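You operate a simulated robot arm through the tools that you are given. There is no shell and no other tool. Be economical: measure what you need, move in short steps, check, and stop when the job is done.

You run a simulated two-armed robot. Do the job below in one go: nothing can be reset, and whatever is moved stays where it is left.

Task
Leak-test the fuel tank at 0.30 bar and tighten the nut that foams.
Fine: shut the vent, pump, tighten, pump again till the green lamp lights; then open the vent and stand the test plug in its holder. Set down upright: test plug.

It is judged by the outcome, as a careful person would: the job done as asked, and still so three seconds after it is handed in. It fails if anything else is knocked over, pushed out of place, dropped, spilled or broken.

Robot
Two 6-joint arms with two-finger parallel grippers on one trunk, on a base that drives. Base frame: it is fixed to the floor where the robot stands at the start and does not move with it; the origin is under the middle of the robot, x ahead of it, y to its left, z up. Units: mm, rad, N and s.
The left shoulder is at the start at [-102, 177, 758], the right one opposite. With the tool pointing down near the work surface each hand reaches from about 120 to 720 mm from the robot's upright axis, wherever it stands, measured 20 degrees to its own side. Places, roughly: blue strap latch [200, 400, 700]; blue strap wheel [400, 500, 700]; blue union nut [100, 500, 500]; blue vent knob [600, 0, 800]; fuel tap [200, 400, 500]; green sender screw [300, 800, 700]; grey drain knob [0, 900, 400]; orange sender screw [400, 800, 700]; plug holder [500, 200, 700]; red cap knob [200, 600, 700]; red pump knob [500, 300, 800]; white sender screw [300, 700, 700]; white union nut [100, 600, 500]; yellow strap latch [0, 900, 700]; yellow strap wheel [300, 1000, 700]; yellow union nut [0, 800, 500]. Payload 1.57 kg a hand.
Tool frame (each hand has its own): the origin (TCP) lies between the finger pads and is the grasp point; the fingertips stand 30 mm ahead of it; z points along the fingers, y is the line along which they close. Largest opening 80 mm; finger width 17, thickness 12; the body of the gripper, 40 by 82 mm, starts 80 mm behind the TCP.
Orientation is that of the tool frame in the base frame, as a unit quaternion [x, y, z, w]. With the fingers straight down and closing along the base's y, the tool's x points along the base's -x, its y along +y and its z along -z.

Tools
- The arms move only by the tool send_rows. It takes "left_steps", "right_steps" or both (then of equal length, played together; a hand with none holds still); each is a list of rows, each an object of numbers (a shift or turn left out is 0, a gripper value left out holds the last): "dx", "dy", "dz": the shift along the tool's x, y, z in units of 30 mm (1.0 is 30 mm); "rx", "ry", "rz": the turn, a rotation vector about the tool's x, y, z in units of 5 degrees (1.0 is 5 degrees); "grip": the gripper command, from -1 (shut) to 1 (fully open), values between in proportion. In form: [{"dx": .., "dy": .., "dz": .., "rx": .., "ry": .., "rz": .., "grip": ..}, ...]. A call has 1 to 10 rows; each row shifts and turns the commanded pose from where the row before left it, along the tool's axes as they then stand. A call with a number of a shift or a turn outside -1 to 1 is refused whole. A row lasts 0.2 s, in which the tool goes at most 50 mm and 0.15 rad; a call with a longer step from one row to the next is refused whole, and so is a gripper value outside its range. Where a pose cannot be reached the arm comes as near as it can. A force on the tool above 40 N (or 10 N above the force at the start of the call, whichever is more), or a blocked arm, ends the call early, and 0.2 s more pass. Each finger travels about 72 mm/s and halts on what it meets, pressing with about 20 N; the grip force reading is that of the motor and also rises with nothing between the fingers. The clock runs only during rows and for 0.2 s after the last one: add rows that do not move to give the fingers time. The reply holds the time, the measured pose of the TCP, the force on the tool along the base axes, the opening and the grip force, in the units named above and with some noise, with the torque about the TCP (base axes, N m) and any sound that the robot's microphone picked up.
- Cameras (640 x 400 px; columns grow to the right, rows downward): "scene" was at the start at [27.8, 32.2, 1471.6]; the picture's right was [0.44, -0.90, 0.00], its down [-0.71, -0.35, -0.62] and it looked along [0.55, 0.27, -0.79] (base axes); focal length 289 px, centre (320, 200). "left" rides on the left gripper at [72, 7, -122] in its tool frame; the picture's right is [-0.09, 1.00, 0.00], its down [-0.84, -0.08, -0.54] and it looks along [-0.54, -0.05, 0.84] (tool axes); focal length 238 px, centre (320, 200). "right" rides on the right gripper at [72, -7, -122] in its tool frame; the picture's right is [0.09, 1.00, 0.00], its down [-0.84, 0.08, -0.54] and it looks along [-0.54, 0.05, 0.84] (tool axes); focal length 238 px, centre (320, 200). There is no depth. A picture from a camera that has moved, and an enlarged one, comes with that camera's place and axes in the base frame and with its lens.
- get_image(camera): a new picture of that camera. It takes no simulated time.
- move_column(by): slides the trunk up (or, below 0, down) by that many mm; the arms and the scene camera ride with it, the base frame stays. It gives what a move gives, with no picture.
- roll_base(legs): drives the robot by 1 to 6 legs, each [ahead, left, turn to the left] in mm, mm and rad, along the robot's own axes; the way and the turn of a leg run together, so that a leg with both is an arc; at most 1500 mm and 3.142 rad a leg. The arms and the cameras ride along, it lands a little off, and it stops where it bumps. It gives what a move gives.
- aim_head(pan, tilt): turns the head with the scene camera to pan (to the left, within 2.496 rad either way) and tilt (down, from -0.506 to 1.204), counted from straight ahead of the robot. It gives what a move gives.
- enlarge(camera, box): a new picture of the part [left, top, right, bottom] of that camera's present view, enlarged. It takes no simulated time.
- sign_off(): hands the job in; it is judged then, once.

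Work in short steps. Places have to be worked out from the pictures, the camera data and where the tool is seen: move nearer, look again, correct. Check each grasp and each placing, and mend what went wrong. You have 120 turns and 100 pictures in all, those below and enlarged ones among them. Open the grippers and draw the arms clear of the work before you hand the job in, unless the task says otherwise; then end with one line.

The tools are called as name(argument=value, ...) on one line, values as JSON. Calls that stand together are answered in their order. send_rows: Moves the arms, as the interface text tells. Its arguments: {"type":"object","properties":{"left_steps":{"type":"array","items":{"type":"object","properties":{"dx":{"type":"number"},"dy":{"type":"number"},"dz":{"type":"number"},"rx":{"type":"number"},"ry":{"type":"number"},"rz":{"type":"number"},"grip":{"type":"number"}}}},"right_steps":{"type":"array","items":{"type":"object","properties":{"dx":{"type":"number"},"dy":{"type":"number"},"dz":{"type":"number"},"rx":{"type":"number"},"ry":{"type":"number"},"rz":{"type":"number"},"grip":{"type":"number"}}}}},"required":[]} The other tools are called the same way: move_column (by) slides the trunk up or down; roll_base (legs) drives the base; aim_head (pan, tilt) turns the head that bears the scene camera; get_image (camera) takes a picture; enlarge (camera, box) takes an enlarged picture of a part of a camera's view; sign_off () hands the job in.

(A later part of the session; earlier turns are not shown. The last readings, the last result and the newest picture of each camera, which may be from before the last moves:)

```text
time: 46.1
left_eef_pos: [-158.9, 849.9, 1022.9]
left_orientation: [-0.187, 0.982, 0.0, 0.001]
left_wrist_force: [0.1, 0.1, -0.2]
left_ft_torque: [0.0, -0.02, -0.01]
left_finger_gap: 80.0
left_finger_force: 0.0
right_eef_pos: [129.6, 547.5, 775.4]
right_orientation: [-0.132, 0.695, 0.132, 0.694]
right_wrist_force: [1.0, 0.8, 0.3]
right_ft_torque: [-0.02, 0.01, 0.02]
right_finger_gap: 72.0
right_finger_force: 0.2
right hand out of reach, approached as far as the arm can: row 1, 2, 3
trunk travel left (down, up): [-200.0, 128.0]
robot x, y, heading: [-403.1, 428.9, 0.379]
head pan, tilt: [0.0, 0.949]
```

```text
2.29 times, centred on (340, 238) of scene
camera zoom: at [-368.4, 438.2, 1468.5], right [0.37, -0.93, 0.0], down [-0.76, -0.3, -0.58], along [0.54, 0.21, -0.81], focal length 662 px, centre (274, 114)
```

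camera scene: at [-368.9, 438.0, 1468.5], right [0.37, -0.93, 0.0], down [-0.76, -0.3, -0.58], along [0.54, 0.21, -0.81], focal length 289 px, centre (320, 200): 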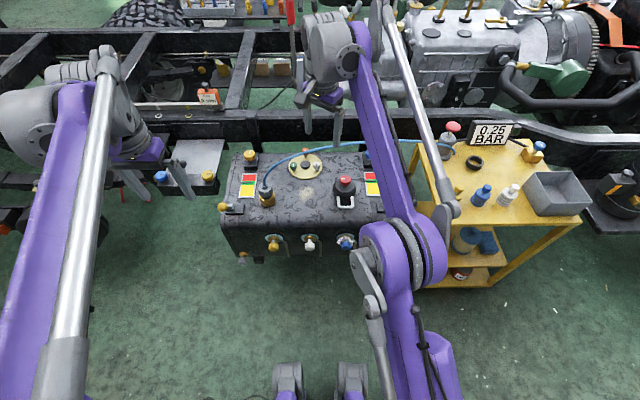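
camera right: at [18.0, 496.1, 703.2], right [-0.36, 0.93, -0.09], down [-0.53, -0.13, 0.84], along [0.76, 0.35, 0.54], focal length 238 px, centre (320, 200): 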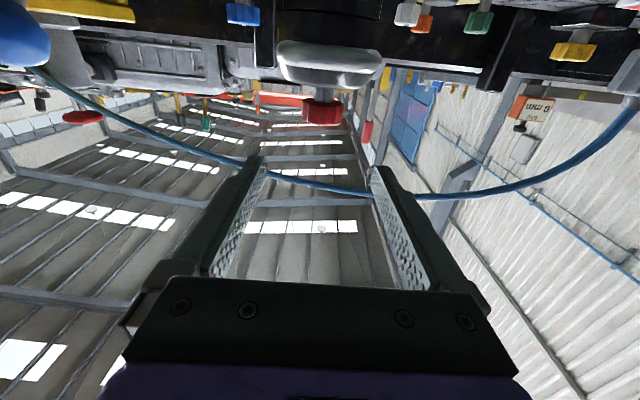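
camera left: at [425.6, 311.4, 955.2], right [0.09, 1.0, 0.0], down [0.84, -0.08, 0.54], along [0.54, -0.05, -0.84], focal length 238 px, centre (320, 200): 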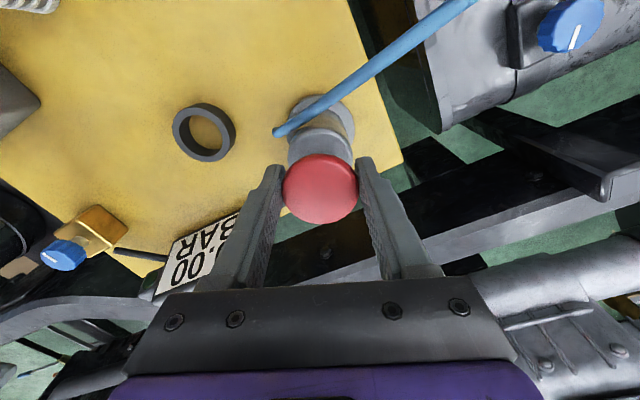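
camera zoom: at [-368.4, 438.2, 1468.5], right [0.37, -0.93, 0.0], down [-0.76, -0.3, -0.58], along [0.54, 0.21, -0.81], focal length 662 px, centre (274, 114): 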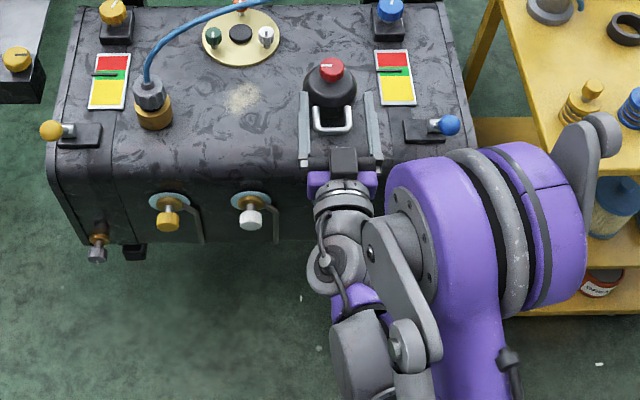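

The horizontal pose is too folded this close in, and the hand drifted ahead over the tank. I undo the lowering to get back up first.

send_rows(right_steps=[{"dx": -1}, {"dx": -1}, {"dx": -1}, {"dx": -1}, {"dx": -1}, {"dx": -1}, {"dx": -1}, {"dx": -1}, {"dx": -1}, {"dx": -1}])

```text
time: 48.3
left_eef_pos: [-160.4, 849.1, 1022.6]
left_orientation: [-0.186, 0.983, 0.001, 0.001]
left_wrist_force: [-0.1, -0.2, -0.5]
left_ft_torque: [0.03, 0.01, -0.03]
left_finger_gap: 80.1
left_finger_force: 0.1
right_eef_pos: [127.8, 546.9, 1075.6]
right_orientation: [-0.132, 0.695, 0.132, 0.694]
right_wrist_force: [0.1, 0.4, -0.3]
right_ft_torque: [0.0, -0.03, 0.02]
right_finger_gap: 71.8
right_finger_force: 0.1
trunk travel left (down, up): [-200.0, 128.0]
robot x, y, heading: [-402.3, 430.6, 0.376]
head pan, tilt: [0.0, 0.949]
```

Now the pose is reachable at 536 mm ahead. I drive back 130 mm and lower the trunk 200 mm so the nut comes to shoulder height.

roll_base(legs=[[-130, 0, 0]])

move_column(by=-200)

get_image(camera="scene")

```text
time: 49.6
left_eef_pos: [-281.3, 802.2, 1023.0]
left_orientation: [-0.188, 0.982, 0.001, 0.002]
left_wrist_force: [0.0, 0.4, 0.8]
left_ft_torque: [0.03, 0.02, 0.01]
left_finger_gap: 79.9
left_finger_force: 0.1
right_eef_pos: [7.0, 500.8, 1074.3]
right_orientation: [-0.132, 0.695, 0.132, 0.694]
right_wrist_force: [-0.2, -0.5, -0.7]
right_ft_torque: [0.0, 0.0, 0.01]
right_finger_gap: 72.0
right_finger_force: 0.0
trunk travel left (down, up): [-200.0, 128.0]
robot x, y, heading: [-520.7, 376.1, 0.376]
head pan, tilt: [0.0, 0.949]
```

```text
time: 51.8
left_eef_pos: [-281.0, 801.7, 823.4]
left_orientation: [-0.188, 0.982, 0.0, 0.002]
left_wrist_force: [-0.3, -0.4, -1.0]
left_ft_torque: [0.02, 0.01, -0.01]
left_finger_gap: 80.2
left_finger_force: 0.0
right_eef_pos: [7.8, 500.8, 874.9]
right_orientation: [-0.132, 0.694, 0.132, 0.695]
right_wrist_force: [0.2, -0.6, -0.2]
right_ft_torque: [-0.02, 0.01, 0.04]
right_finger_gap: 71.9
right_finger_force: 0.1
trunk travel left (down, up): [0.0, 328.0]
robot x, y, heading: [-523.5, 378.3, 0.376]
head pan, tilt: [0.0, 0.949]
```

```text
66 pictures are left
camera scene: at [-445.0, 408.0, 1267.2], right [0.37, -0.93, 0.0], down [-0.76, -0.3, -0.58], along [0.54, 0.21, -0.81], focal length 289 px, centre (320, 200)
```

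scene: 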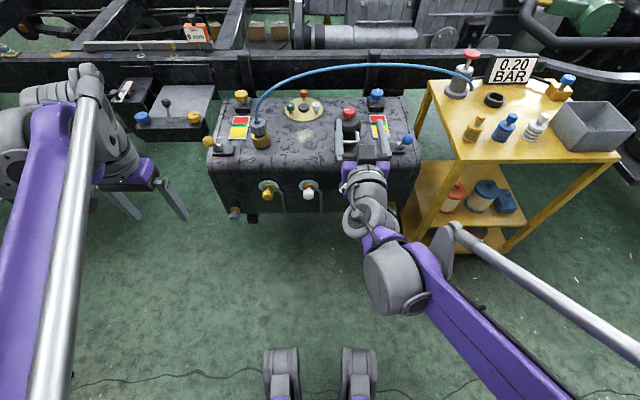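

Using two views the nuts lie at z≈560, blue at about (89, 519). I lower the hand to 635 mm and check it stays put.

send_rows(right_steps=[{"dx": 0.5}, {"dx": 0.5}, {"dx": 1}, {"dx": 1}])

```text
time: 52.8
left_eef_pos: [-279.4, 802.0, 821.3]
left_orientation: [-0.187, 0.982, 0.0, 0.001]
left_wrist_force: [0.6, 0.9, 0.2]
left_ft_torque: [-0.02, 0.03, 0.02]
left_finger_gap: 80.0
left_finger_force: 0.1
right_eef_pos: [7.8, 502.0, 784.4]
right_orientation: [-0.132, 0.695, 0.132, 0.694]
right_wrist_force: [-0.6, 0.4, -0.2]
right_ft_torque: [0.01, -0.03, 0.0]
right_finger_gap: 72.1
right_finger_force: 0.1
trunk travel left (down, up): [0.0, 328.0]
robot x, y, heading: [-520.5, 378.6, 0.378]
head pan, tilt: [0.0, 0.949]
```

Straight down, no drift. I continue lowering and shift 13 mm right.

send_rows(right_steps=[{"dx": 1, "dy": -0.2}, {"dx": 1, "dy": -0.2}, {"dx": 1}, {"dx": 1}, {"dx": 1}, {"dx": 0.8}, {"dx": 0.8}])

get_image(camera="right")

enlarge(camera="scene", box=[240, 130, 440, 255])

```text
time: 54.4
left_eef_pos: [-280.2, 802.0, 822.1]
left_orientation: [-0.187, 0.982, 0.001, 0.0]
left_wrist_force: [-0.1, -1.4, 0.6]
left_ft_torque: [0.0, 0.0, 0.03]
left_finger_gap: 79.8
left_finger_force: 0.2
right_eef_pos: [12.0, 488.8, 587.1]
right_orientation: [-0.132, 0.695, 0.132, 0.694]
right_wrist_force: [-0.2, 0.6, 0.0]
right_ft_torque: [-0.01, -0.03, -0.01]
right_finger_gap: 71.9
right_finger_force: 0.0
trunk travel left (down, up): [0.0, 328.0]
robot x, y, heading: [-521.8, 375.6, 0.376]
head pan, tilt: [0.0, 0.949]
```

```text
65 pictures are left
camera right: at [-98.3, 437.2, 514.5], right [-0.37, 0.93, -0.09], down [-0.53, -0.13, 0.84], along [0.76, 0.36, 0.54], focal length 238 px, centre (320, 200)
```

right: 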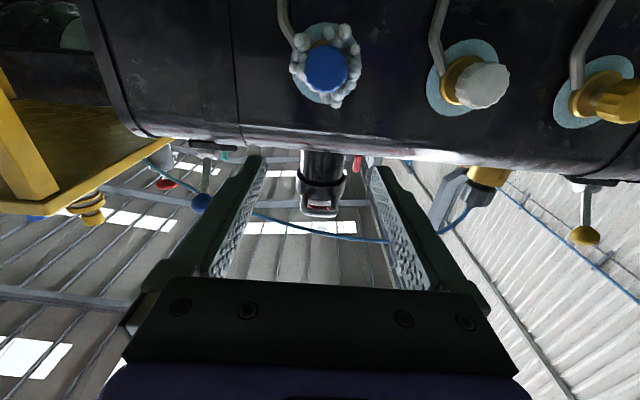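

```text
3.20 times, centred on (340, 192) of scene
camera zoom: at [-444.7, 408.1, 1267.2], right [0.37, -0.93, 0.0], down [-0.76, -0.3, -0.58], along [0.54, 0.21, -0.81], focal length 926 px, centre (256, 224)
```

zoom: 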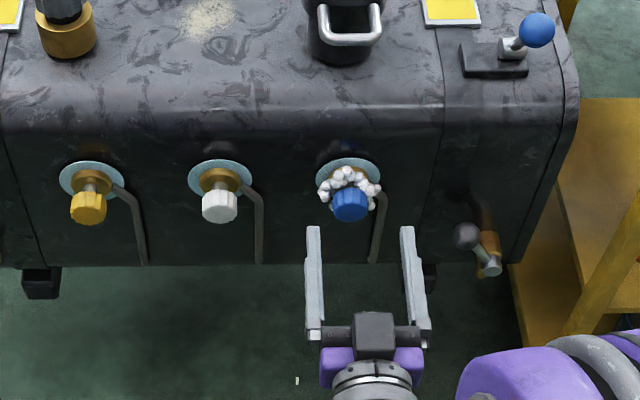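

Blue nut face ≈ (106, 525, 529), laterally aligned, 100 mm ahead of the TCP. I lower to its height and pre-turn the wrist 45° counter-clockwise.

send_rows(right_steps=[{"dx": 0.97, "grip": 0.7}, {"dx": 0.97}, {"rz": -1}, {"rz": -1}, {"rz": -1}, {"rz": -1}, {"rz": -1}, {"rz": -1}, {"rz": -1}, {"rz": -1}])

send_rows(right_steps=[{"rz": -1}, {"dz": 0.8}, {"dz": 0.7}])

get_image(camera="right")

enlarge(camera="scene", box=[290, 160, 410, 235])

```text
time: 56.6
left_eef_pos: [-279.8, 801.2, 823.4]
left_orientation: [-0.188, 0.982, 0.001, 0.002]
left_wrist_force: [0.3, -0.4, 0.9]
left_ft_torque: [0.01, -0.04, -0.02]
left_finger_gap: 80.1
left_finger_force: 0.0
right_eef_pos: [25.7, 498.3, 539.5]
right_orientation: [-0.363, 0.607, -0.114, 0.698]
right_wrist_force: [-0.7, -0.4, -0.3]
right_ft_torque: [0.0, -0.02, 0.04]
right_finger_gap: 68.0
right_finger_force: 0.0
right hand out of reach, approached as far as the arm can: row 1, 2
trunk travel left (down, up): [0.0, 328.0]
robot x, y, heading: [-521.2, 376.4, 0.379]
head pan, tilt: [0.0, 0.949]
```

```text
time: 57.4
left_eef_pos: [-279.6, 801.2, 822.8]
left_orientation: [-0.188, 0.982, 0.0, 0.0]
left_wrist_force: [-0.1, 0.2, 0.7]
left_ft_torque: [0.02, -0.05, 0.03]
left_finger_gap: 80.2
left_finger_force: 0.2
right_eef_pos: [68.8, 515.3, 539.5]
right_orientation: [-0.389, 0.591, -0.143, 0.692]
right_wrist_force: [0.0, -0.6, 0.1]
right_ft_torque: [0.04, 0.01, 0.04]
right_finger_gap: 68.0
right_finger_force: 0.0
trunk travel left (down, up): [0.0, 328.0]
robot x, y, heading: [-521.8, 377.9, 0.371]
head pan, tilt: [0.0, 0.949]
```

```text
63 pictures are left
camera right: at [-23.9, 417.6, 491.8], right [-0.23, 0.59, -0.77], down [-0.74, 0.4, 0.54], along [0.63, 0.7, 0.35], focal length 238 px, centre (320, 200)
```

right: 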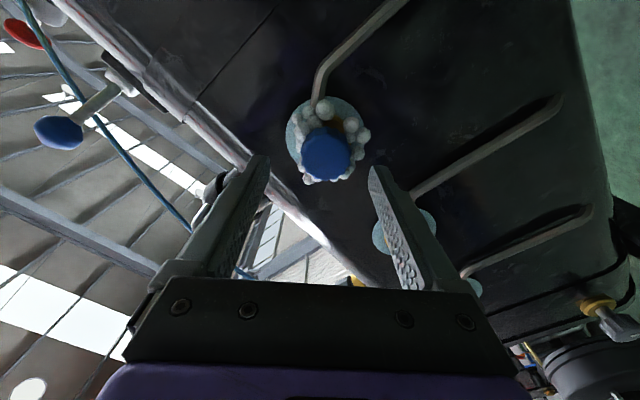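

```text
5.33 times, centred on (350, 198) of scene
camera zoom: at [-444.8, 408.0, 1267.2], right [0.37, -0.93, 0.0], down [-0.76, -0.3, -0.58], along [0.54, 0.21, -0.81], focal length 1544 px, centre (160, 213)
```

zoom: 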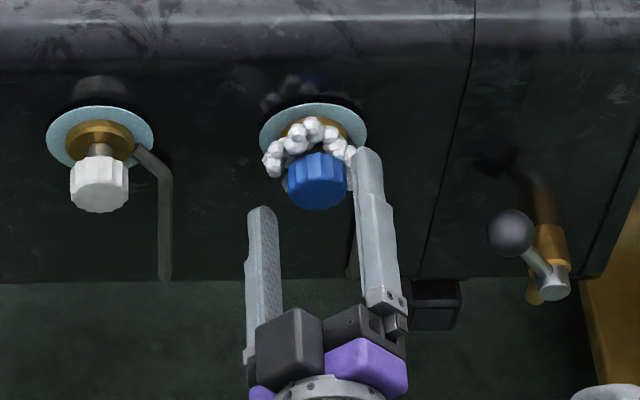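

Nut relative: 37 mm ahead, 9 mm lower, ~3 mm right. I correct and move in until fingers surround the nut.

send_rows(right_steps=[{"dx": 0.29, "dy": 0.13}, {"dz": 0.45}, {"dz": 0.45}])

get_image(camera="right")

enlarge(camera="scene", box=[290, 160, 410, 235])

```text
time: 58.2
left_eef_pos: [-279.7, 802.9, 823.5]
left_orientation: [-0.187, 0.982, 0.0, 0.001]
left_wrist_force: [-0.6, 0.3, 0.1]
left_ft_torque: [-0.02, -0.02, 0.02]
left_finger_gap: 80.1
left_finger_force: 0.0
right_eef_pos: [94.3, 522.2, 529.8]
right_orientation: [-0.389, 0.591, -0.143, 0.692]
right_wrist_force: [-0.3, 0.3, -0.9]
right_ft_torque: [-0.04, -0.03, 0.0]
right_finger_gap: 67.8
right_finger_force: 0.0
trunk travel left (down, up): [0.0, 328.0]
robot x, y, heading: [-519.7, 379.3, 0.377]
head pan, tilt: [0.0, 0.949]
```

```text
61 pictures are left
camera right: at [2.0, 424.7, 483.1], right [-0.23, 0.59, -0.77], down [-0.74, 0.4, 0.54], along [0.63, 0.7, 0.35], focal length 238 px, centre (320, 200)
```

right: 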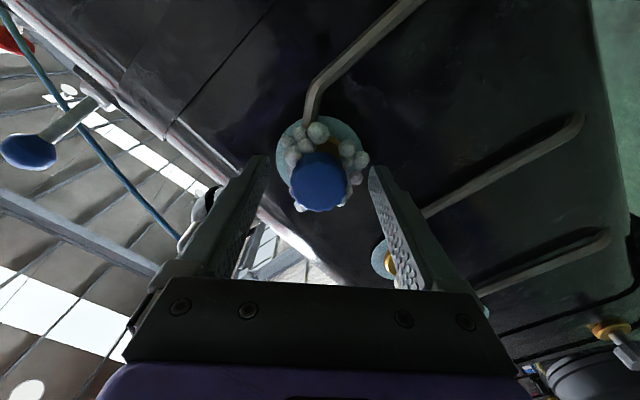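

```text
5.33 times, centred on (350, 198) of scene
camera zoom: at [-444.9, 408.0, 1267.2], right [0.37, -0.93, 0.0], down [-0.76, -0.3, -0.58], along [0.54, 0.21, -0.81], focal length 1544 px, centre (160, 213)
```

zoom: 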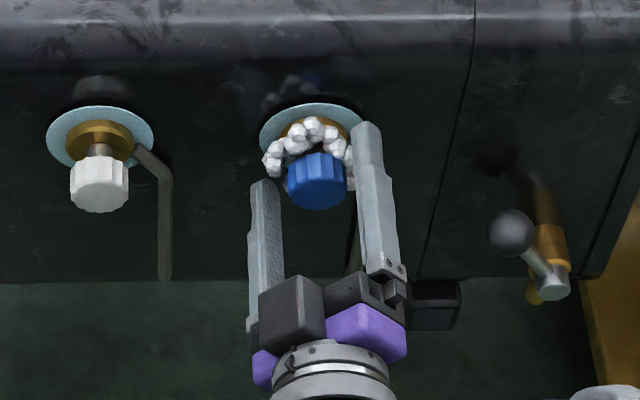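

Fingers surround the nut, centred, no contact. I close.

send_rows(right_steps=[{"grip": 0.2}, {"grip": -0.2}, {"grip": -0.5}, {"grip": -0.5}])

```text
time: 59.2
left_eef_pos: [-281.0, 802.3, 823.6]
left_orientation: [-0.187, 0.982, 0.0, 0.001]
left_wrist_force: [0.6, 1.2, 0.3]
left_ft_torque: [0.0, 0.0, -0.02]
left_finger_gap: 80.1
left_finger_force: 0.0
right_eef_pos: [94.1, 520.8, 529.9]
right_orientation: [-0.386, 0.591, -0.145, 0.693]
right_wrist_force: [5.4, -3.3, 8.2]
right_ft_torque: [-0.16, 0.45, 0.3]
right_finger_gap: 33.7
right_finger_force: 41.7
trunk travel left (down, up): [0.0, 328.0]
robot x, y, heading: [-519.3, 377.6, 0.377]
head pan, tilt: [0.0, 0.949]
```

Nut gripped (33.7 mm). I ease the side force and turn clockwise, watching the torque.

send_rows(right_steps=[{"dy": -0.05}, {"rz": 1}, {"rz": 1}, {"rz": 1}, {"rz": 1}, {"rz": 1}])

enlarge(camera="right", box=[240, 100, 400, 200])

```text
time: 60.6
left_eef_pos: [-280.5, 802.4, 823.1]
left_orientation: [-0.188, 0.982, -0.001, 0.001]
left_wrist_force: [-0.5, -0.2, -1.1]
left_ft_torque: [-0.06, 0.02, 0.02]
left_finger_gap: 80.2
left_finger_force: 0.0
right_eef_pos: [94.2, 521.2, 530.4]
right_orientation: [-0.251, 0.662, 0.011, 0.706]
right_wrist_force: [-14.4, -1.8, -10.7]
right_ft_torque: [-0.4, 0.89, 0.53]
right_finger_gap: 33.6
right_finger_force: 41.4
trunk travel left (down, up): [0.0, 328.0]
robot x, y, heading: [-518.9, 381.6, 0.378]
head pan, tilt: [0.0, 0.949]
```

```text
4.00 times, centred on (320, 150) of right
camera zoom: at [-6.9, 446.8, 464.6], right [-0.33, 0.84, -0.43], down [-0.64, 0.13, 0.76], along [0.7, 0.52, 0.49], focal length 953 px, centre (320, 400)
```

zoom: 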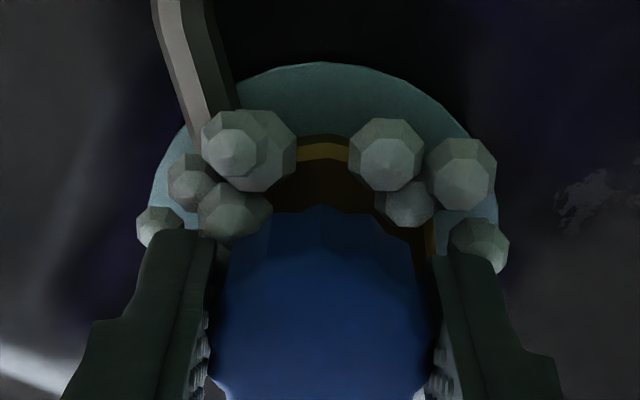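

Turning with low axial torque. I continue.

send_rows(right_steps=[{"rz": 1}, {"rz": 1}, {"rz": 1}, {"rz": 1}, {"rz": 1}, {"rz": 1}, {"rz": 1}, {"rz": 1}])

enlarge(camera="scene", box=[290, 160, 410, 235])

```text
time: 62.4
left_eef_pos: [-280.5, 802.9, 822.0]
left_orientation: [-0.187, 0.982, 0.0, 0.001]
left_wrist_force: [0.6, 0.7, 0.2]
left_ft_torque: [-0.03, -0.01, 0.0]
left_finger_gap: 80.0
left_finger_force: 0.1
right_eef_pos: [95.7, 520.9, 530.5]
right_orientation: [-0.009, 0.707, 0.252, 0.661]
right_wrist_force: [-8.1, 0.6, -7.2]
right_ft_torque: [-0.21, 0.53, 1.07]
right_finger_gap: 33.6
right_finger_force: 41.4
trunk travel left (down, up): [0.0, 328.0]
robot x, y, heading: [-515.8, 381.4, 0.377]
head pan, tilt: [0.0, 0.949]
```

```text
5.33 times, centred on (350, 198) of scene
camera zoom: at [-444.7, 408.2, 1267.2], right [0.37, -0.93, 0.0], down [-0.76, -0.3, -0.58], along [0.54, 0.21, -0.81], focal length 1544 px, centre (160, 213)
```

zoom: 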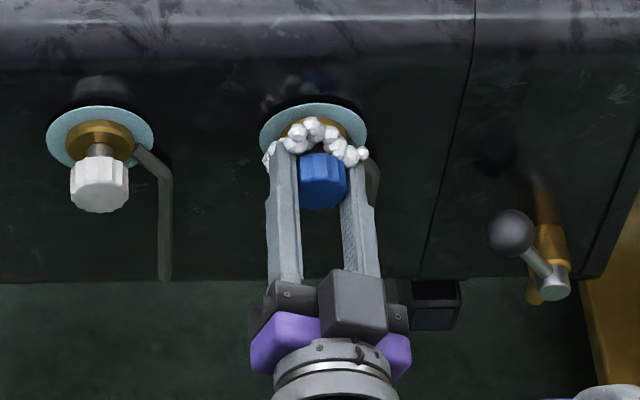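

Still free-turning axially after 65°. I continue.

send_rows(right_steps=[{"rz": 1}, {"rz": 1}, {"rz": 1}, {"rz": 1}, {"rz": 1}, {"rz": 1}, {"rz": 1}, {"rz": 1}])

enlarge(camera="scene", box=[290, 160, 410, 235])

```text
time: 63.2
left_eef_pos: [-278.1, 801.8, 822.8]
left_orientation: [-0.186, 0.983, 0.0, 0.001]
left_wrist_force: [-0.1, -0.6, 1.0]
left_ft_torque: [0.01, 0.0, 0.0]
left_finger_gap: 80.0
left_finger_force: 0.0
right_eef_pos: [94.6, 520.8, 530.0]
right_orientation: [0.094, 0.703, 0.324, 0.627]
right_wrist_force: [5.0, -4.5, -9.3]
right_ft_torque: [-0.11, 0.34, 1.09]
right_finger_gap: 33.9
right_finger_force: 41.0
right hand out of reach, approached as far as the arm can: row 3, 4
trunk travel left (down, up): [0.0, 328.0]
robot x, y, heading: [-519.9, 376.6, 0.374]
head pan, tilt: [0.0, 0.949]
stopped in row 4 (right hand): the force on the tool passed its limit at 53 N (the readings are from after the stop); the commanded pose is now the measured one
```

```text
5.33 times, centred on (350, 198) of scene
camera zoom: at [-443.4, 407.8, 1267.1], right [0.36, -0.93, 0.0], down [-0.76, -0.3, -0.58], along [0.54, 0.21, -0.81], focal length 1544 px, centre (160, 213)
```

zoom: 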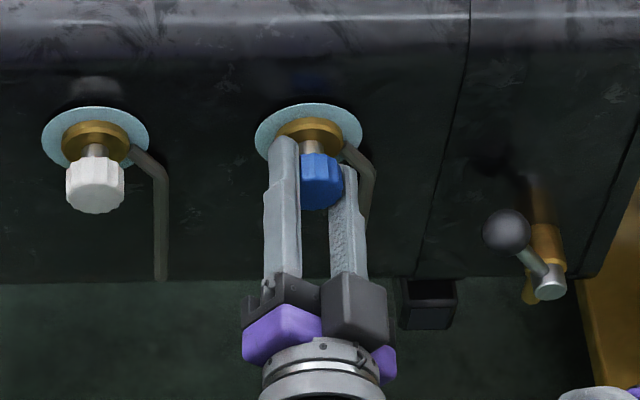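

The foam vanished; the hand met its wrist limit about then. I check the gauge to see whether pressure still falls.

enlarge(camera="scene", box=[430, 30, 610, 142])

send_rows(right_steps=[{"grip": 0.2}, {"grip": 0.7}, {"grip": 0.7}, {}, {}, {}, {}, {}, {}, {}])

enlarge(camera="scene", box=[280, 30, 600, 230])

```text
3.56 times, centred on (520, 86) of scene
camera zoom: at [-443.4, 407.8, 1267.1], right [0.36, -0.93, 0.0], down [-0.76, -0.3, -0.58], along [0.54, 0.21, -0.81], focal length 1029 px, centre (-391, 605)
```

zoom: 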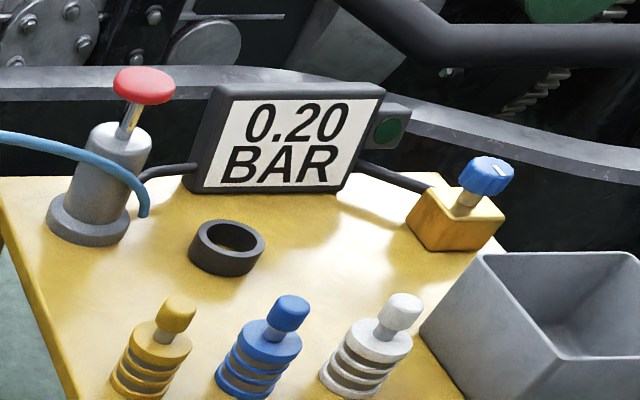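

```text
time: 65.4
left_eef_pos: [-279.0, 800.9, 823.4]
left_orientation: [-0.186, 0.983, 0.001, 0.001]
left_wrist_force: [0.4, 0.0, -0.3]
left_ft_torque: [0.0, -0.02, 0.02]
left_finger_gap: 80.0
left_finger_force: 0.1
right_eef_pos: [93.9, 522.7, 531.7]
right_orientation: [0.093, 0.702, 0.325, 0.627]
right_wrist_force: [0.1, -0.3, -0.5]
right_ft_torque: [-0.01, 0.01, -0.03]
right_finger_gap: 68.0
right_finger_force: 0.1
trunk travel left (down, up): [0.0, 328.0]
robot x, y, heading: [-521.4, 377.8, 0.374]
head pan, tilt: [0.0, 0.949]
```

```text
2.00 times, centred on (440, 130) of scene
camera zoom: at [-444.4, 407.3, 1267.2], right [0.37, -0.93, 0.0], down [-0.76, -0.3, -0.58], along [0.54, 0.21, -0.81], focal length 579 px, centre (80, 340)
```

zoom: 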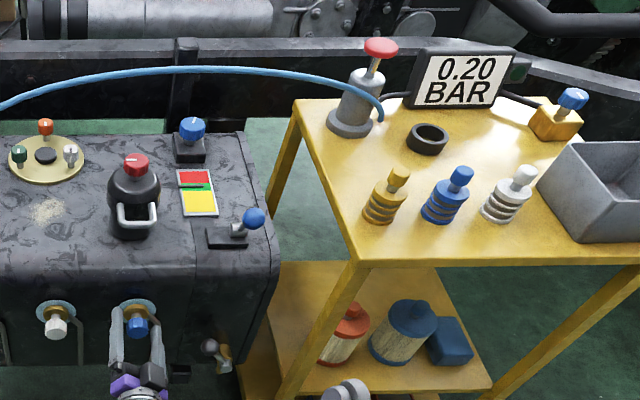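

Foam is gone and the gauge holds 0.20. I withdraw the right hand straight back, level the wrist, and lift.

send_rows(right_steps=[{"dz": -0.5}, {"dz": -0.7}, {"dz": -1}, {"dz": -1}, {"rz": -1}, {"rz": -1}, {"rz": -1}, {"rz": -1}, {"rz": -1}, {"rz": -1}])

get_image(camera="right")

```text
time: 67.6
left_eef_pos: [-278.9, 800.8, 822.8]
left_orientation: [-0.185, 0.983, 0.001, 0.001]
left_wrist_force: [-0.2, -0.1, 0.5]
left_ft_torque: [0.01, -0.03, 0.0]
left_finger_gap: 80.1
left_finger_force: 0.1
right_eef_pos: [20.6, 500.3, 543.4]
right_orientation: [-0.092, 0.703, 0.149, 0.69]
right_wrist_force: [-0.3, 0.4, 0.3]
right_ft_torque: [0.0, 0.0, 0.03]
right_finger_gap: 67.8
right_finger_force: 0.0
right hand out of reach, approached as far as the arm can: row 4
trunk travel left (down, up): [0.0, 328.0]
robot x, y, heading: [-521.4, 382.2, 0.37]
head pan, tilt: [0.0, 0.949]
```

```text
54 pictures are left
camera right: at [-94.0, 457.7, 471.5], right [-0.34, 0.94, -0.01], down [-0.51, -0.17, 0.84], along [0.79, 0.29, 0.54], focal length 238 px, centre (320, 200)
```

right: 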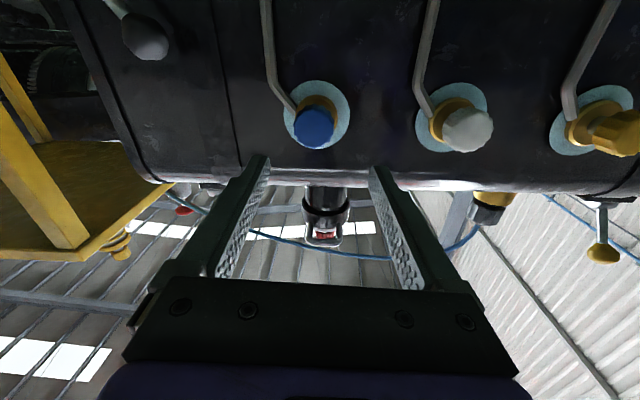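

No foam on the nut. I back the base away 150 mm, raise the trunk, and then turn the hand back down.

roll_base(legs=[[-150, 0, 0]])

move_column(by=200)

send_rows(right_steps=[{"dx": -1}, {"dx": -1}, {"dx": -1}, {"dx": -1}, {"ry": 1}, {"ry": 1}, {"ry": 1}, {"ry": 1}, {"ry": 1}, {"ry": 1}])

send_rows(right_steps=[{"ry": 1}, {"ry": 1}, {"ry": 1}, {"ry": 1}, {"ry": 1}, {"ry": 1}, {"ry": 1}, {"ry": 1}, {"ry": 1}, {"ry": 1}])

```text
time: 69.0
left_eef_pos: [-416.9, 747.7, 823.8]
left_orientation: [-0.186, 0.983, 0.0, 0.001]
left_wrist_force: [0.1, -0.6, -0.7]
left_ft_torque: [0.01, 0.0, 0.01]
left_finger_gap: 80.0
left_finger_force: 0.2
right_eef_pos: [-117.6, 446.7, 544.6]
right_orientation: [-0.091, 0.703, 0.151, 0.689]
right_wrist_force: [-0.4, -0.2, 0.2]
right_ft_torque: [-0.02, -0.02, 0.0]
right_finger_gap: 67.8
right_finger_force: 0.0
trunk travel left (down, up): [0.0, 328.0]
robot x, y, heading: [-659.6, 323.7, 0.372]
head pan, tilt: [0.0, 0.949]
```

```text
time: 71.2
left_eef_pos: [-416.1, 746.2, 1022.0]
left_orientation: [-0.185, 0.983, 0.0, 0.001]
left_wrist_force: [0.2, 0.8, 0.2]
left_ft_torque: [-0.02, 0.01, 0.01]
left_finger_gap: 80.1
left_finger_force: 0.0
right_eef_pos: [-113.0, 448.7, 748.4]
right_orientation: [-0.09, 0.7, 0.151, 0.692]
right_wrist_force: [-0.9, 0.5, -0.3]
right_ft_torque: [0.03, 0.02, 0.01]
right_finger_gap: 68.0
right_finger_force: 0.0
trunk travel left (down, up): [-200.0, 128.0]
robot x, y, heading: [-658.4, 326.6, 0.373]
head pan, tilt: [0.0, 0.949]
```

```text
time: 73.4
left_eef_pos: [-417.0, 747.0, 1022.7]
left_orientation: [-0.185, 0.983, -0.001, 0.002]
left_wrist_force: [0.2, 0.4, 0.3]
left_ft_torque: [-0.02, -0.01, -0.02]
left_finger_gap: 80.1
left_finger_force: 0.2
right_eef_pos: [-109.9, 439.2, 866.1]
right_orientation: [-0.127, 0.855, 0.122, 0.487]
right_wrist_force: [0.0, 0.6, 0.1]
right_ft_torque: [0.03, 0.01, 0.02]
right_finger_gap: 67.7
right_finger_force: 0.0
trunk travel left (down, up): [-200.0, 128.0]
robot x, y, heading: [-658.9, 328.7, 0.369]
head pan, tilt: [0.0, 0.949]
```

```text
time: 75.6
left_eef_pos: [-416.9, 748.0, 1021.9]
left_orientation: [-0.186, 0.983, 0.0, 0.002]
left_wrist_force: [0.2, 0.0, 0.0]
left_ft_torque: [0.0, 0.0, 0.01]
left_finger_gap: 80.0
left_finger_force: 0.0
right_eef_pos: [-108.9, 437.7, 868.9]
right_orientation: [-0.166, 0.981, 0.057, 0.08]
right_wrist_force: [0.3, 0.3, 0.1]
right_ft_torque: [-0.03, 0.02, -0.02]
right_finger_gap: 68.1
right_finger_force: 0.0
trunk travel left (down, up): [-200.0, 128.0]
robot x, y, heading: [-657.3, 324.5, 0.371]
head pan, tilt: [0.0, 0.949]
```

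I fix the last tilt of the right hand, raise it a bit, and drive back to the cart (start position).

send_rows(right_steps=[{"ry": 1, "rx": 0.5}, {"ry": 1, "rx": 0.5}, {"dz": -1}, {"dz": -1}])

roll_base(legs=[[0, 0, -0.371], [0, -325, 0], [657, 0, 0]])

aim_head(pan=0.2, tilt=0.85)

get_image(camera="scene")

```text
time: 76.6
left_eef_pos: [-416.4, 746.9, 1022.8]
left_orientation: [-0.186, 0.983, 0.0, 0.001]
left_wrist_force: [-0.1, 0.2, 0.0]
left_ft_torque: [-0.03, 0.0, -0.03]
left_finger_gap: 79.9
left_finger_force: 0.1
right_eef_pos: [-109.9, 438.2, 928.9]
right_orientation: [-0.168, 0.986, 0.0, 0.001]
right_wrist_force: [-0.2, -0.7, 0.4]
right_ft_torque: [0.02, -0.01, 0.03]
right_finger_gap: 67.8
right_finger_force: 0.1
trunk travel left (down, up): [-200.0, 128.0]
robot x, y, heading: [-655.8, 319.8, 0.372]
head pan, tilt: [0.0, 0.949]
```

```text
time: 84.4
left_eef_pos: [376.8, 304.4, 1022.8]
left_orientation: [0.001, 1.0, 0.001, 0.001]
left_wrist_force: [0.0, 0.8, -0.4]
left_ft_torque: [-0.02, 0.02, 0.02]
left_finger_gap: 79.9
left_finger_force: 0.0
right_eef_pos: [547.8, -94.4, 927.9]
right_orientation: [0.021, 1.0, -0.001, 0.002]
right_wrist_force: [0.1, 0.8, 1.0]
right_ft_torque: [-0.01, 0.0, 0.01]
right_finger_gap: 67.9
right_finger_force: 0.1
trunk travel left (down, up): [-200.0, 128.0]
robot x, y, heading: [-1.6, 1.2, -0.004]
head pan, tilt: [0.0, 0.949]
```

```text
time: 85.1
left_eef_pos: [375.9, 304.5, 1022.1]
left_orientation: [0.001, 1.0, 0.0, 0.001]
left_wrist_force: [-0.1, 0.8, -0.4]
left_ft_torque: [0.01, -0.02, -0.02]
left_finger_gap: 79.9
left_finger_force: 0.0
right_eef_pos: [548.5, -94.5, 927.5]
right_orientation: [0.02, 1.0, 0.0, 0.003]
right_wrist_force: [0.0, -0.2, -0.2]
right_ft_torque: [-0.02, 0.01, -0.01]
right_finger_gap: 68.3
right_finger_force: 0.0
trunk travel left (down, up): [-200.0, 128.0]
robot x, y, heading: [-6.9, -0.8, 0.003]
head pan, tilt: [0.201, 0.85]
```

```text
53 pictures are left
camera scene: at [34.3, 13.9, 1476.0], right [0.2, -0.98, 0.0], down [-0.74, -0.15, -0.66], along [0.65, 0.13, -0.75], focal length 289 px, centre (320, 200)
```

scene: 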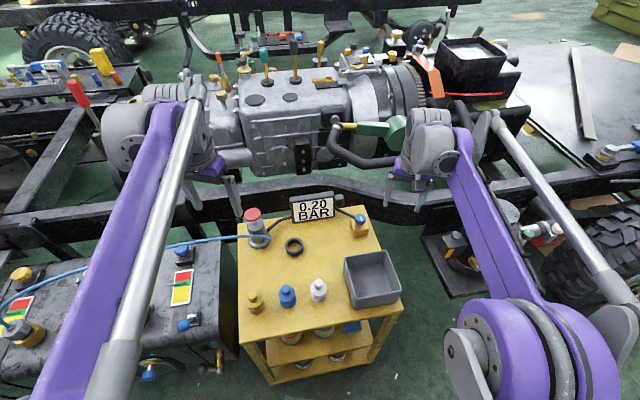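

Pressure still 0.20, so it's tight now. I bring the left hand back onto the pump knob and grip it.

send_rows(left_steps=[{"dx": -0.81, "dz": 0.6}, {"dx": -0.81, "dz": 0.6}, {"dx": -0.81, "dz": 0.6}, {"dx": -0.81, "dz": 0.6}, {"dx": -0.81, "dz": 0.6}, {"dz": 0.9}, {"dz": 0.9}, {"dz": 0.8}, {"dz": 0.7}])

get_image(camera="left")

```text
time: 87.1
left_eef_pos: [499.4, 303.8, 835.1]
left_orientation: [0.001, 1.0, -0.001, 0.001]
left_wrist_force: [-0.5, -0.3, -0.3]
left_ft_torque: [0.01, -0.02, 0.0]
left_finger_gap: 80.2
left_finger_force: 0.1
right_eef_pos: [548.3, -94.9, 928.1]
right_orientation: [0.021, 1.0, -0.002, 0.002]
right_wrist_force: [0.5, -0.1, 0.9]
right_ft_torque: [-0.06, 0.01, -0.02]
right_finger_gap: 67.8
right_finger_force: 0.1
trunk travel left (down, up): [-200.0, 128.0]
robot x, y, heading: [-4.3, -2.3, -0.001]
head pan, tilt: [0.201, 0.85]
```

```text
52 pictures are left
camera left: at [426.6, 310.3, 955.1], right [0.09, 1.0, 0.0], down [0.84, -0.08, 0.54], along [0.54, -0.05, -0.84], focal length 238 px, centre (320, 200)
```

left: 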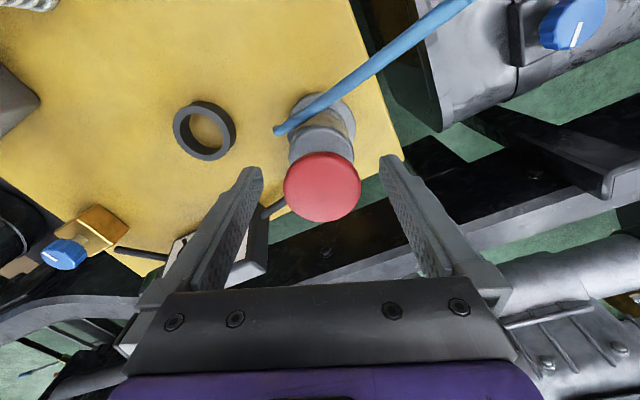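

Well aligned. I grip and give a partial push of about 13 mm.

send_rows(left_steps=[{"dz": 0.08, "grip": 0.4}, {"grip": 0.0}, {"grip": -0.2}, {}, {"dz": 0.22}, {"dz": 0.22}])

enlarge(camera="scene", box=[200, 160, 400, 285])

```text
time: 88.5
left_eef_pos: [498.6, 305.6, 819.0]
left_orientation: [0.001, 1.0, 0.0, 0.002]
left_wrist_force: [5.2, 8.5, 5.9]
left_ft_torque: [-0.01, 0.24, 0.29]
left_finger_gap: 47.1
left_finger_force: 19.3
right_eef_pos: [548.4, -95.1, 928.9]
right_orientation: [0.02, 1.0, -0.001, 0.002]
right_wrist_force: [-0.8, 0.1, 1.3]
right_ft_torque: [-0.02, 0.0, 0.0]
right_finger_gap: 67.9
right_finger_force: 0.1
trunk travel left (down, up): [-200.0, 128.0]
robot x, y, heading: [0.8, 7.5, 0.002]
head pan, tilt: [0.201, 0.85]
```

```text
3.20 times, centred on (300, 222) of scene
camera zoom: at [34.6, 14.8, 1476.0], right [0.2, -0.98, 0.0], down [-0.74, -0.15, -0.66], along [0.65, 0.13, -0.75], focal length 926 px, centre (384, 128)
```

zoom: 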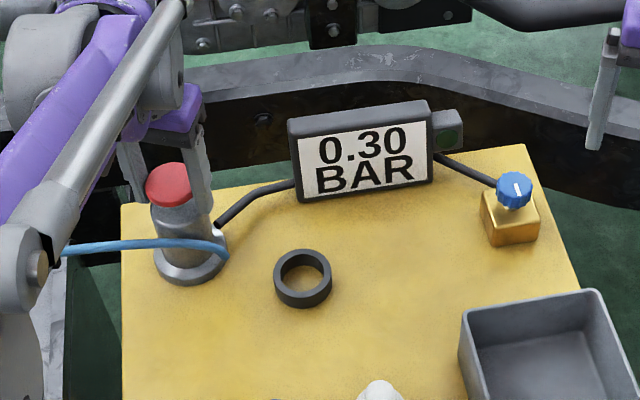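

Gauge reads 0.30; the lamp is still dark, perhaps it needs holding. I wait with rows that don't move.

send_rows(left_steps=[{}, {}, {}, {}, {}, {}, {}, {}, {}, {}])

enlarge(camera="scene", box=[200, 160, 400, 285])

```text
time: 90.7
left_eef_pos: [499.8, 304.0, 818.6]
left_orientation: [0.001, 1.0, -0.001, 0.001]
left_wrist_force: [6.5, 12.5, 6.0]
left_ft_torque: [-0.1, -0.03, 0.12]
left_finger_gap: 47.0
left_finger_force: 20.2
right_eef_pos: [548.8, -94.6, 928.0]
right_orientation: [0.02, 1.0, -0.001, 0.002]
right_wrist_force: [0.4, -0.4, -0.5]
right_ft_torque: [0.02, -0.01, -0.04]
right_finger_gap: 67.9
right_finger_force: 0.0
trunk travel left (down, up): [-200.0, 128.0]
robot x, y, heading: [-1.0, 0.3, -0.004]
head pan, tilt: [0.201, 0.85]
```

```text
3.20 times, centred on (300, 222) of scene
camera zoom: at [34.7, 15.0, 1476.0], right [0.2, -0.98, 0.0], down [-0.74, -0.15, -0.66], along [0.65, 0.13, -0.75], focal length 926 px, centre (384, 128)
```

zoom: 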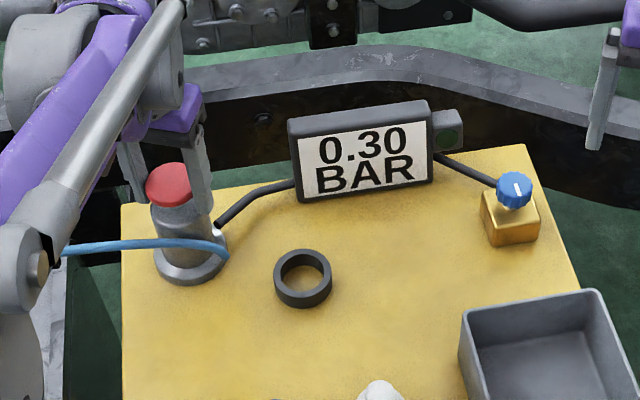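

Pressure holds. I wait a few more seconds before pumping further.

send_rows(left_steps=[{}, {}, {}, {}, {}, {}, {}, {}, {}, {}])

send_rows(left_steps=[{}, {}, {}, {}, {}, {}, {}, {}, {}, {}])

enlarge(camera="scene", box=[280, 180, 400, 255])

```text
time: 92.9
left_eef_pos: [498.8, 305.5, 818.4]
left_orientation: [0.0, 1.0, 0.0, 0.0]
left_wrist_force: [4.0, 11.6, 4.4]
left_ft_torque: [-0.08, 0.03, 0.2]
left_finger_gap: 47.0
left_finger_force: 20.0
right_eef_pos: [549.2, -95.7, 928.0]
right_orientation: [0.02, 1.0, -0.001, 0.002]
right_wrist_force: [-0.2, 0.4, 0.3]
right_ft_torque: [0.01, 0.01, -0.01]
right_finger_gap: 68.2
right_finger_force: 0.0
trunk travel left (down, up): [-200.0, 128.0]
robot x, y, heading: [-2.3, -0.2, 0.002]
head pan, tilt: [0.201, 0.85]
```

```text
time: 95.1
left_eef_pos: [499.6, 305.3, 818.9]
left_orientation: [0.001, 1.0, 0.0, 0.001]
left_wrist_force: [4.4, 11.5, 4.2]
left_ft_torque: [-0.16, 0.01, 0.18]
left_finger_gap: 46.9
left_finger_force: 19.9
right_eef_pos: [548.3, -94.8, 928.1]
right_orientation: [0.02, 1.0, -0.001, 0.001]
right_wrist_force: [-1.0, 0.4, 0.2]
right_ft_torque: [-0.01, 0.01, 0.02]
right_finger_gap: 68.0
right_finger_force: 0.1
trunk travel left (down, up): [-200.0, 128.0]
robot x, y, heading: [1.2, 0.4, -0.0]
head pan, tilt: [0.201, 0.85]
```

```text
5.33 times, centred on (340, 218) of scene
camera zoom: at [34.5, 15.0, 1476.0], right [0.2, -0.98, 0.0], down [-0.74, -0.15, -0.66], along [0.65, 0.13, -0.75], focal length 1544 px, centre (213, 107)
```

zoom: 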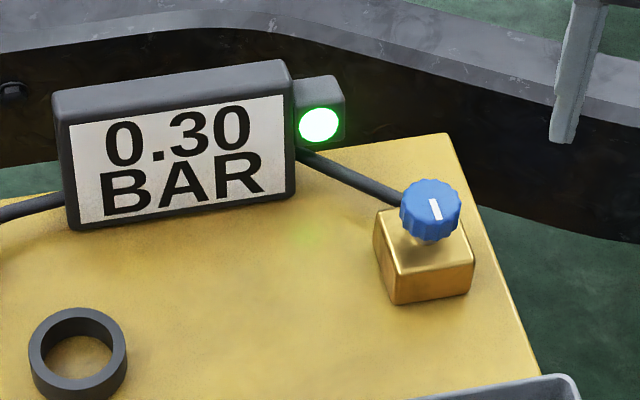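

Green lamp is lit. I release the pump and raise the left hand while moving the right hand over the vent and pre-turning it clockwise.

send_rows(left_steps=[{"grip": 0.3}, {"grip": 1}, {"grip": 1}, {}, {"dz": -1}, {"dz": -1}, {"dz": -1}, {"dz": -1}, {"dz": -1, "dx": 1}, {"dz": -1, "dx": 1}], right_steps=[{"dx": -0.4, "dy": 0.81}, {"dx": -0.4, "dy": 0.81}, {"dx": -0.4, "dy": 0.81}, {"dx": -0.4, "dy": 0.81}, {"rz": 1}, {"rz": 1}, {"rz": 1}, {"rz": 1}, {"rz": 1}, {"rz": 1}])

send_rows(right_steps=[{"rz": 1, "grip": 0.7}, {"rz": 1}, {"rz": 1}, {"dz": 0.9}, {"dz": 0.9}])

get_image(camera="right")

```text
time: 97.3
left_eef_pos: [438.1, 303.5, 999.6]
left_orientation: [0.001, 1.0, 0.001, 0.002]
left_wrist_force: [0.2, 0.0, -0.1]
left_ft_torque: [-0.03, 0.02, -0.03]
left_finger_gap: 80.2
left_finger_force: 0.0
right_eef_pos: [600.0, -0.4, 928.4]
right_orientation: [0.279, 0.96, 0.0, 0.003]
right_wrist_force: [0.0, -0.4, -0.5]
right_ft_torque: [0.03, 0.01, 0.0]
right_finger_gap: 68.1
right_finger_force: 0.0
trunk travel left (down, up): [-200.0, 128.0]
robot x, y, heading: [-1.0, -1.9, 0.003]
head pan, tilt: [0.201, 0.85]
```

```text
time: 98.5
left_eef_pos: [438.2, 304.7, 999.1]
left_orientation: [0.002, 1.0, -0.001, 0.0]
left_wrist_force: [0.4, 0.1, -0.5]
left_ft_torque: [0.0, -0.02, 0.0]
left_finger_gap: 79.9
left_finger_force: 0.0
right_eef_pos: [599.2, 0.4, 874.4]
right_orientation: [0.401, 0.916, 0.0, 0.002]
right_wrist_force: [-0.3, -1.3, 0.0]
right_ft_torque: [-0.02, -0.03, -0.04]
right_finger_gap: 68.1
right_finger_force: 0.1
trunk travel left (down, up): [-200.0, 128.0]
robot x, y, heading: [1.8, -1.5, -0.008]
head pan, tilt: [0.201, 0.85]
```

```text
48 pictures are left
camera right: at [546.8, 47.6, 995.2], right [0.67, 0.74, 0.0], down [0.62, -0.56, 0.55], along [0.41, -0.36, -0.84], focal length 238 px, centre (320, 200)
```

right: 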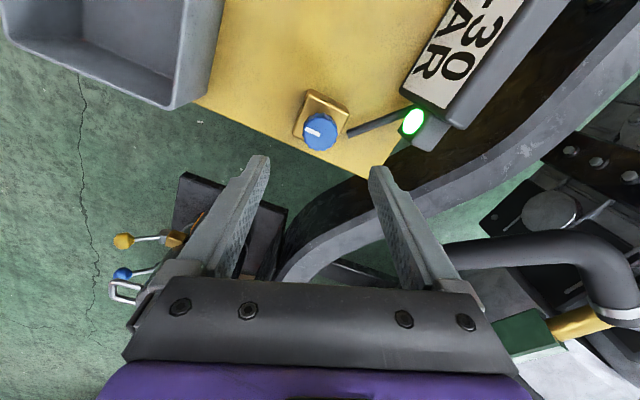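

Centred above the vent. I lower and grip.

send_rows(right_steps=[{"dz": 0.9}, {"dz": 0.9}, {"dz": 0.9}, {"dz": 0.67}, {"grip": 0.1}, {"grip": -0.4}, {"grip": -0.6}, {}])

```text
time: 100.3
left_eef_pos: [437.9, 304.0, 998.7]
left_orientation: [0.001, 1.0, 0.0, 0.001]
left_wrist_force: [0.2, 0.4, 0.0]
left_ft_torque: [-0.02, -0.03, 0.0]
left_finger_gap: 80.0
left_finger_force: 0.1
right_eef_pos: [600.6, -0.3, 772.2]
right_orientation: [0.401, 0.916, 0.0, 0.003]
right_wrist_force: [5.4, 4.4, -0.4]
right_ft_torque: [-0.13, -0.36, 0.11]
right_finger_gap: 33.4
right_finger_force: 19.7
trunk travel left (down, up): [-200.0, 128.0]
robot x, y, heading: [-2.8, -0.7, -0.001]
head pan, tilt: [0.201, 0.85]
```

Gripped. I turn counter-clockwise to open.

send_rows(right_steps=[{"rz": -1}, {"rz": -1}, {"rz": -1}, {"rz": -1}, {"rz": -1}, {"rz": -1}, {"rz": -1}, {"rz": -1}, {"rz": -1}])

send_rows(right_steps=[{"rz": -1}, {"rz": -1}, {"rz": -1}, {"rz": -1}, {"rz": -1}, {"rz": -1}, {"rz": -1}, {"rz": -1}])

enlarge(camera="scene", box=[280, 180, 400, 255])

```text
time: 102.3
left_eef_pos: [438.6, 304.1, 998.3]
left_orientation: [0.0, 1.0, 0.0, 0.0]
left_wrist_force: [-0.5, 0.4, 0.7]
left_ft_torque: [0.01, -0.01, 0.0]
left_finger_gap: 79.8
left_finger_force: 0.0
right_eef_pos: [599.6, -0.0, 773.5]
right_orientation: [0.019, 1.0, -0.001, 0.002]
right_wrist_force: [3.8, 7.0, 1.0]
right_ft_torque: [0.25, -0.13, -0.06]
right_finger_gap: 33.6
right_finger_force: 20.3
trunk travel left (down, up): [-200.0, 128.0]
robot x, y, heading: [-2.3, 0.9, -0.001]
head pan, tilt: [0.201, 0.85]
```

```text
time: 104.1
left_eef_pos: [438.3, 304.9, 997.4]
left_orientation: [0.0, 1.0, 0.0, 0.001]
left_wrist_force: [-1.0, -0.1, -0.2]
left_ft_torque: [0.0, -0.02, 0.0]
left_finger_gap: 80.1
left_finger_force: 0.0
right_eef_pos: [600.2, 0.4, 772.9]
right_orientation: [-0.324, 0.946, -0.002, 0.0]
right_wrist_force: [-4.1, 6.1, -0.1]
right_ft_torque: [0.05, 0.25, -0.01]
right_finger_gap: 33.1
right_finger_force: 19.7
trunk travel left (down, up): [-200.0, 128.0]
robot x, y, heading: [-4.2, -2.8, 0.0]
head pan, tilt: [0.201, 0.85]
```

```text
5.33 times, centred on (340, 218) of scene
camera zoom: at [34.6, 14.6, 1476.0], right [0.2, -0.98, 0.0], down [-0.74, -0.15, -0.66], along [0.65, 0.13, -0.75], focal length 1544 px, centre (213, 107)
```

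zoom: 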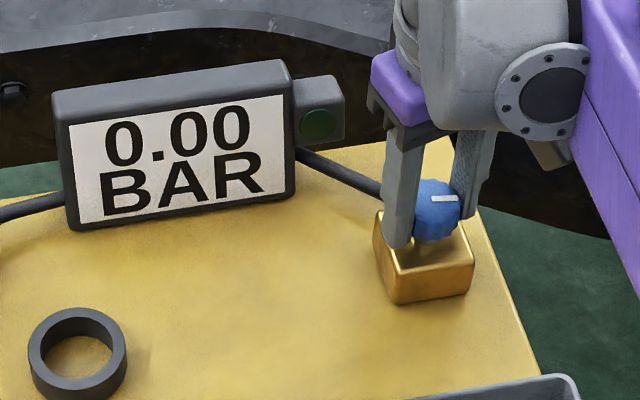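

Vented to 0.00. I turn 10° more to match the original open mark, then release and raise.

send_rows(right_steps=[{"rz": -1}, {"rz": -1}, {"grip": 0.2}, {"grip": 0.7}, {"grip": 0.7}, {"dz": -1}, {"dz": -1}, {"dz": -1}, {"dz": -1}, {"dx": 1, "dz": -0.5}])

enlarge(camera="scene", box=[200, 160, 400, 285])

enlarge(camera="left", box=[200, 50, 400, 175])

```text
time: 106.3
left_eef_pos: [436.2, 304.1, 999.2]
left_orientation: [0.001, 1.0, 0.001, 0.002]
left_wrist_force: [-0.3, 0.4, 0.7]
left_ft_torque: [0.02, 0.01, 0.03]
left_finger_gap: 79.9
left_finger_force: 0.1
right_eef_pos: [577.1, -23.5, 908.8]
right_orientation: [-0.405, 0.914, -0.002, 0.002]
right_wrist_force: [-0.7, 0.5, 0.2]
right_ft_torque: [0.0, 0.0, 0.03]
right_finger_gap: 68.2
right_finger_force: 0.0
trunk travel left (down, up): [-200.0, 128.0]
robot x, y, heading: [-3.5, 3.3, -0.002]
head pan, tilt: [0.201, 0.85]
```

```text
3.20 times, centred on (300, 222) of scene
camera zoom: at [33.0, 13.0, 1476.1], right [0.2, -0.98, 0.0], down [-0.74, -0.15, -0.66], along [0.65, 0.13, -0.75], focal length 926 px, centre (384, 128)
```

zoom: 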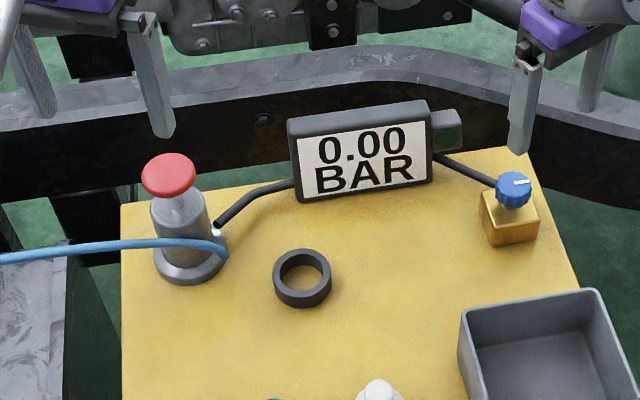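

```text
3.20 times, centred on (300, 112) of left
camera zoom: at [364.5, 309.7, 1120.3], right [0.09, 1.0, 0.0], down [0.83, -0.08, 0.54], along [0.54, -0.05, -0.84], focal length 763 px, centre (384, 480)
```

zoom: 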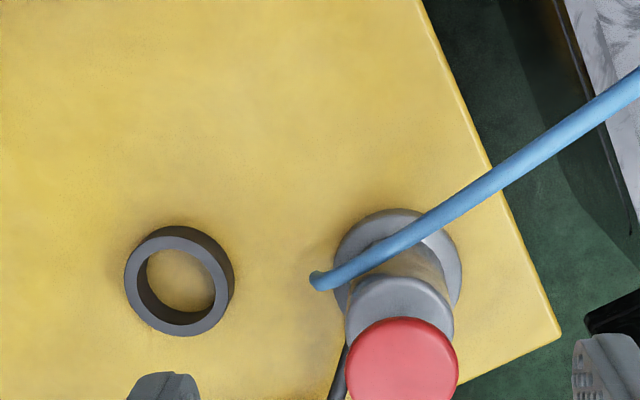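

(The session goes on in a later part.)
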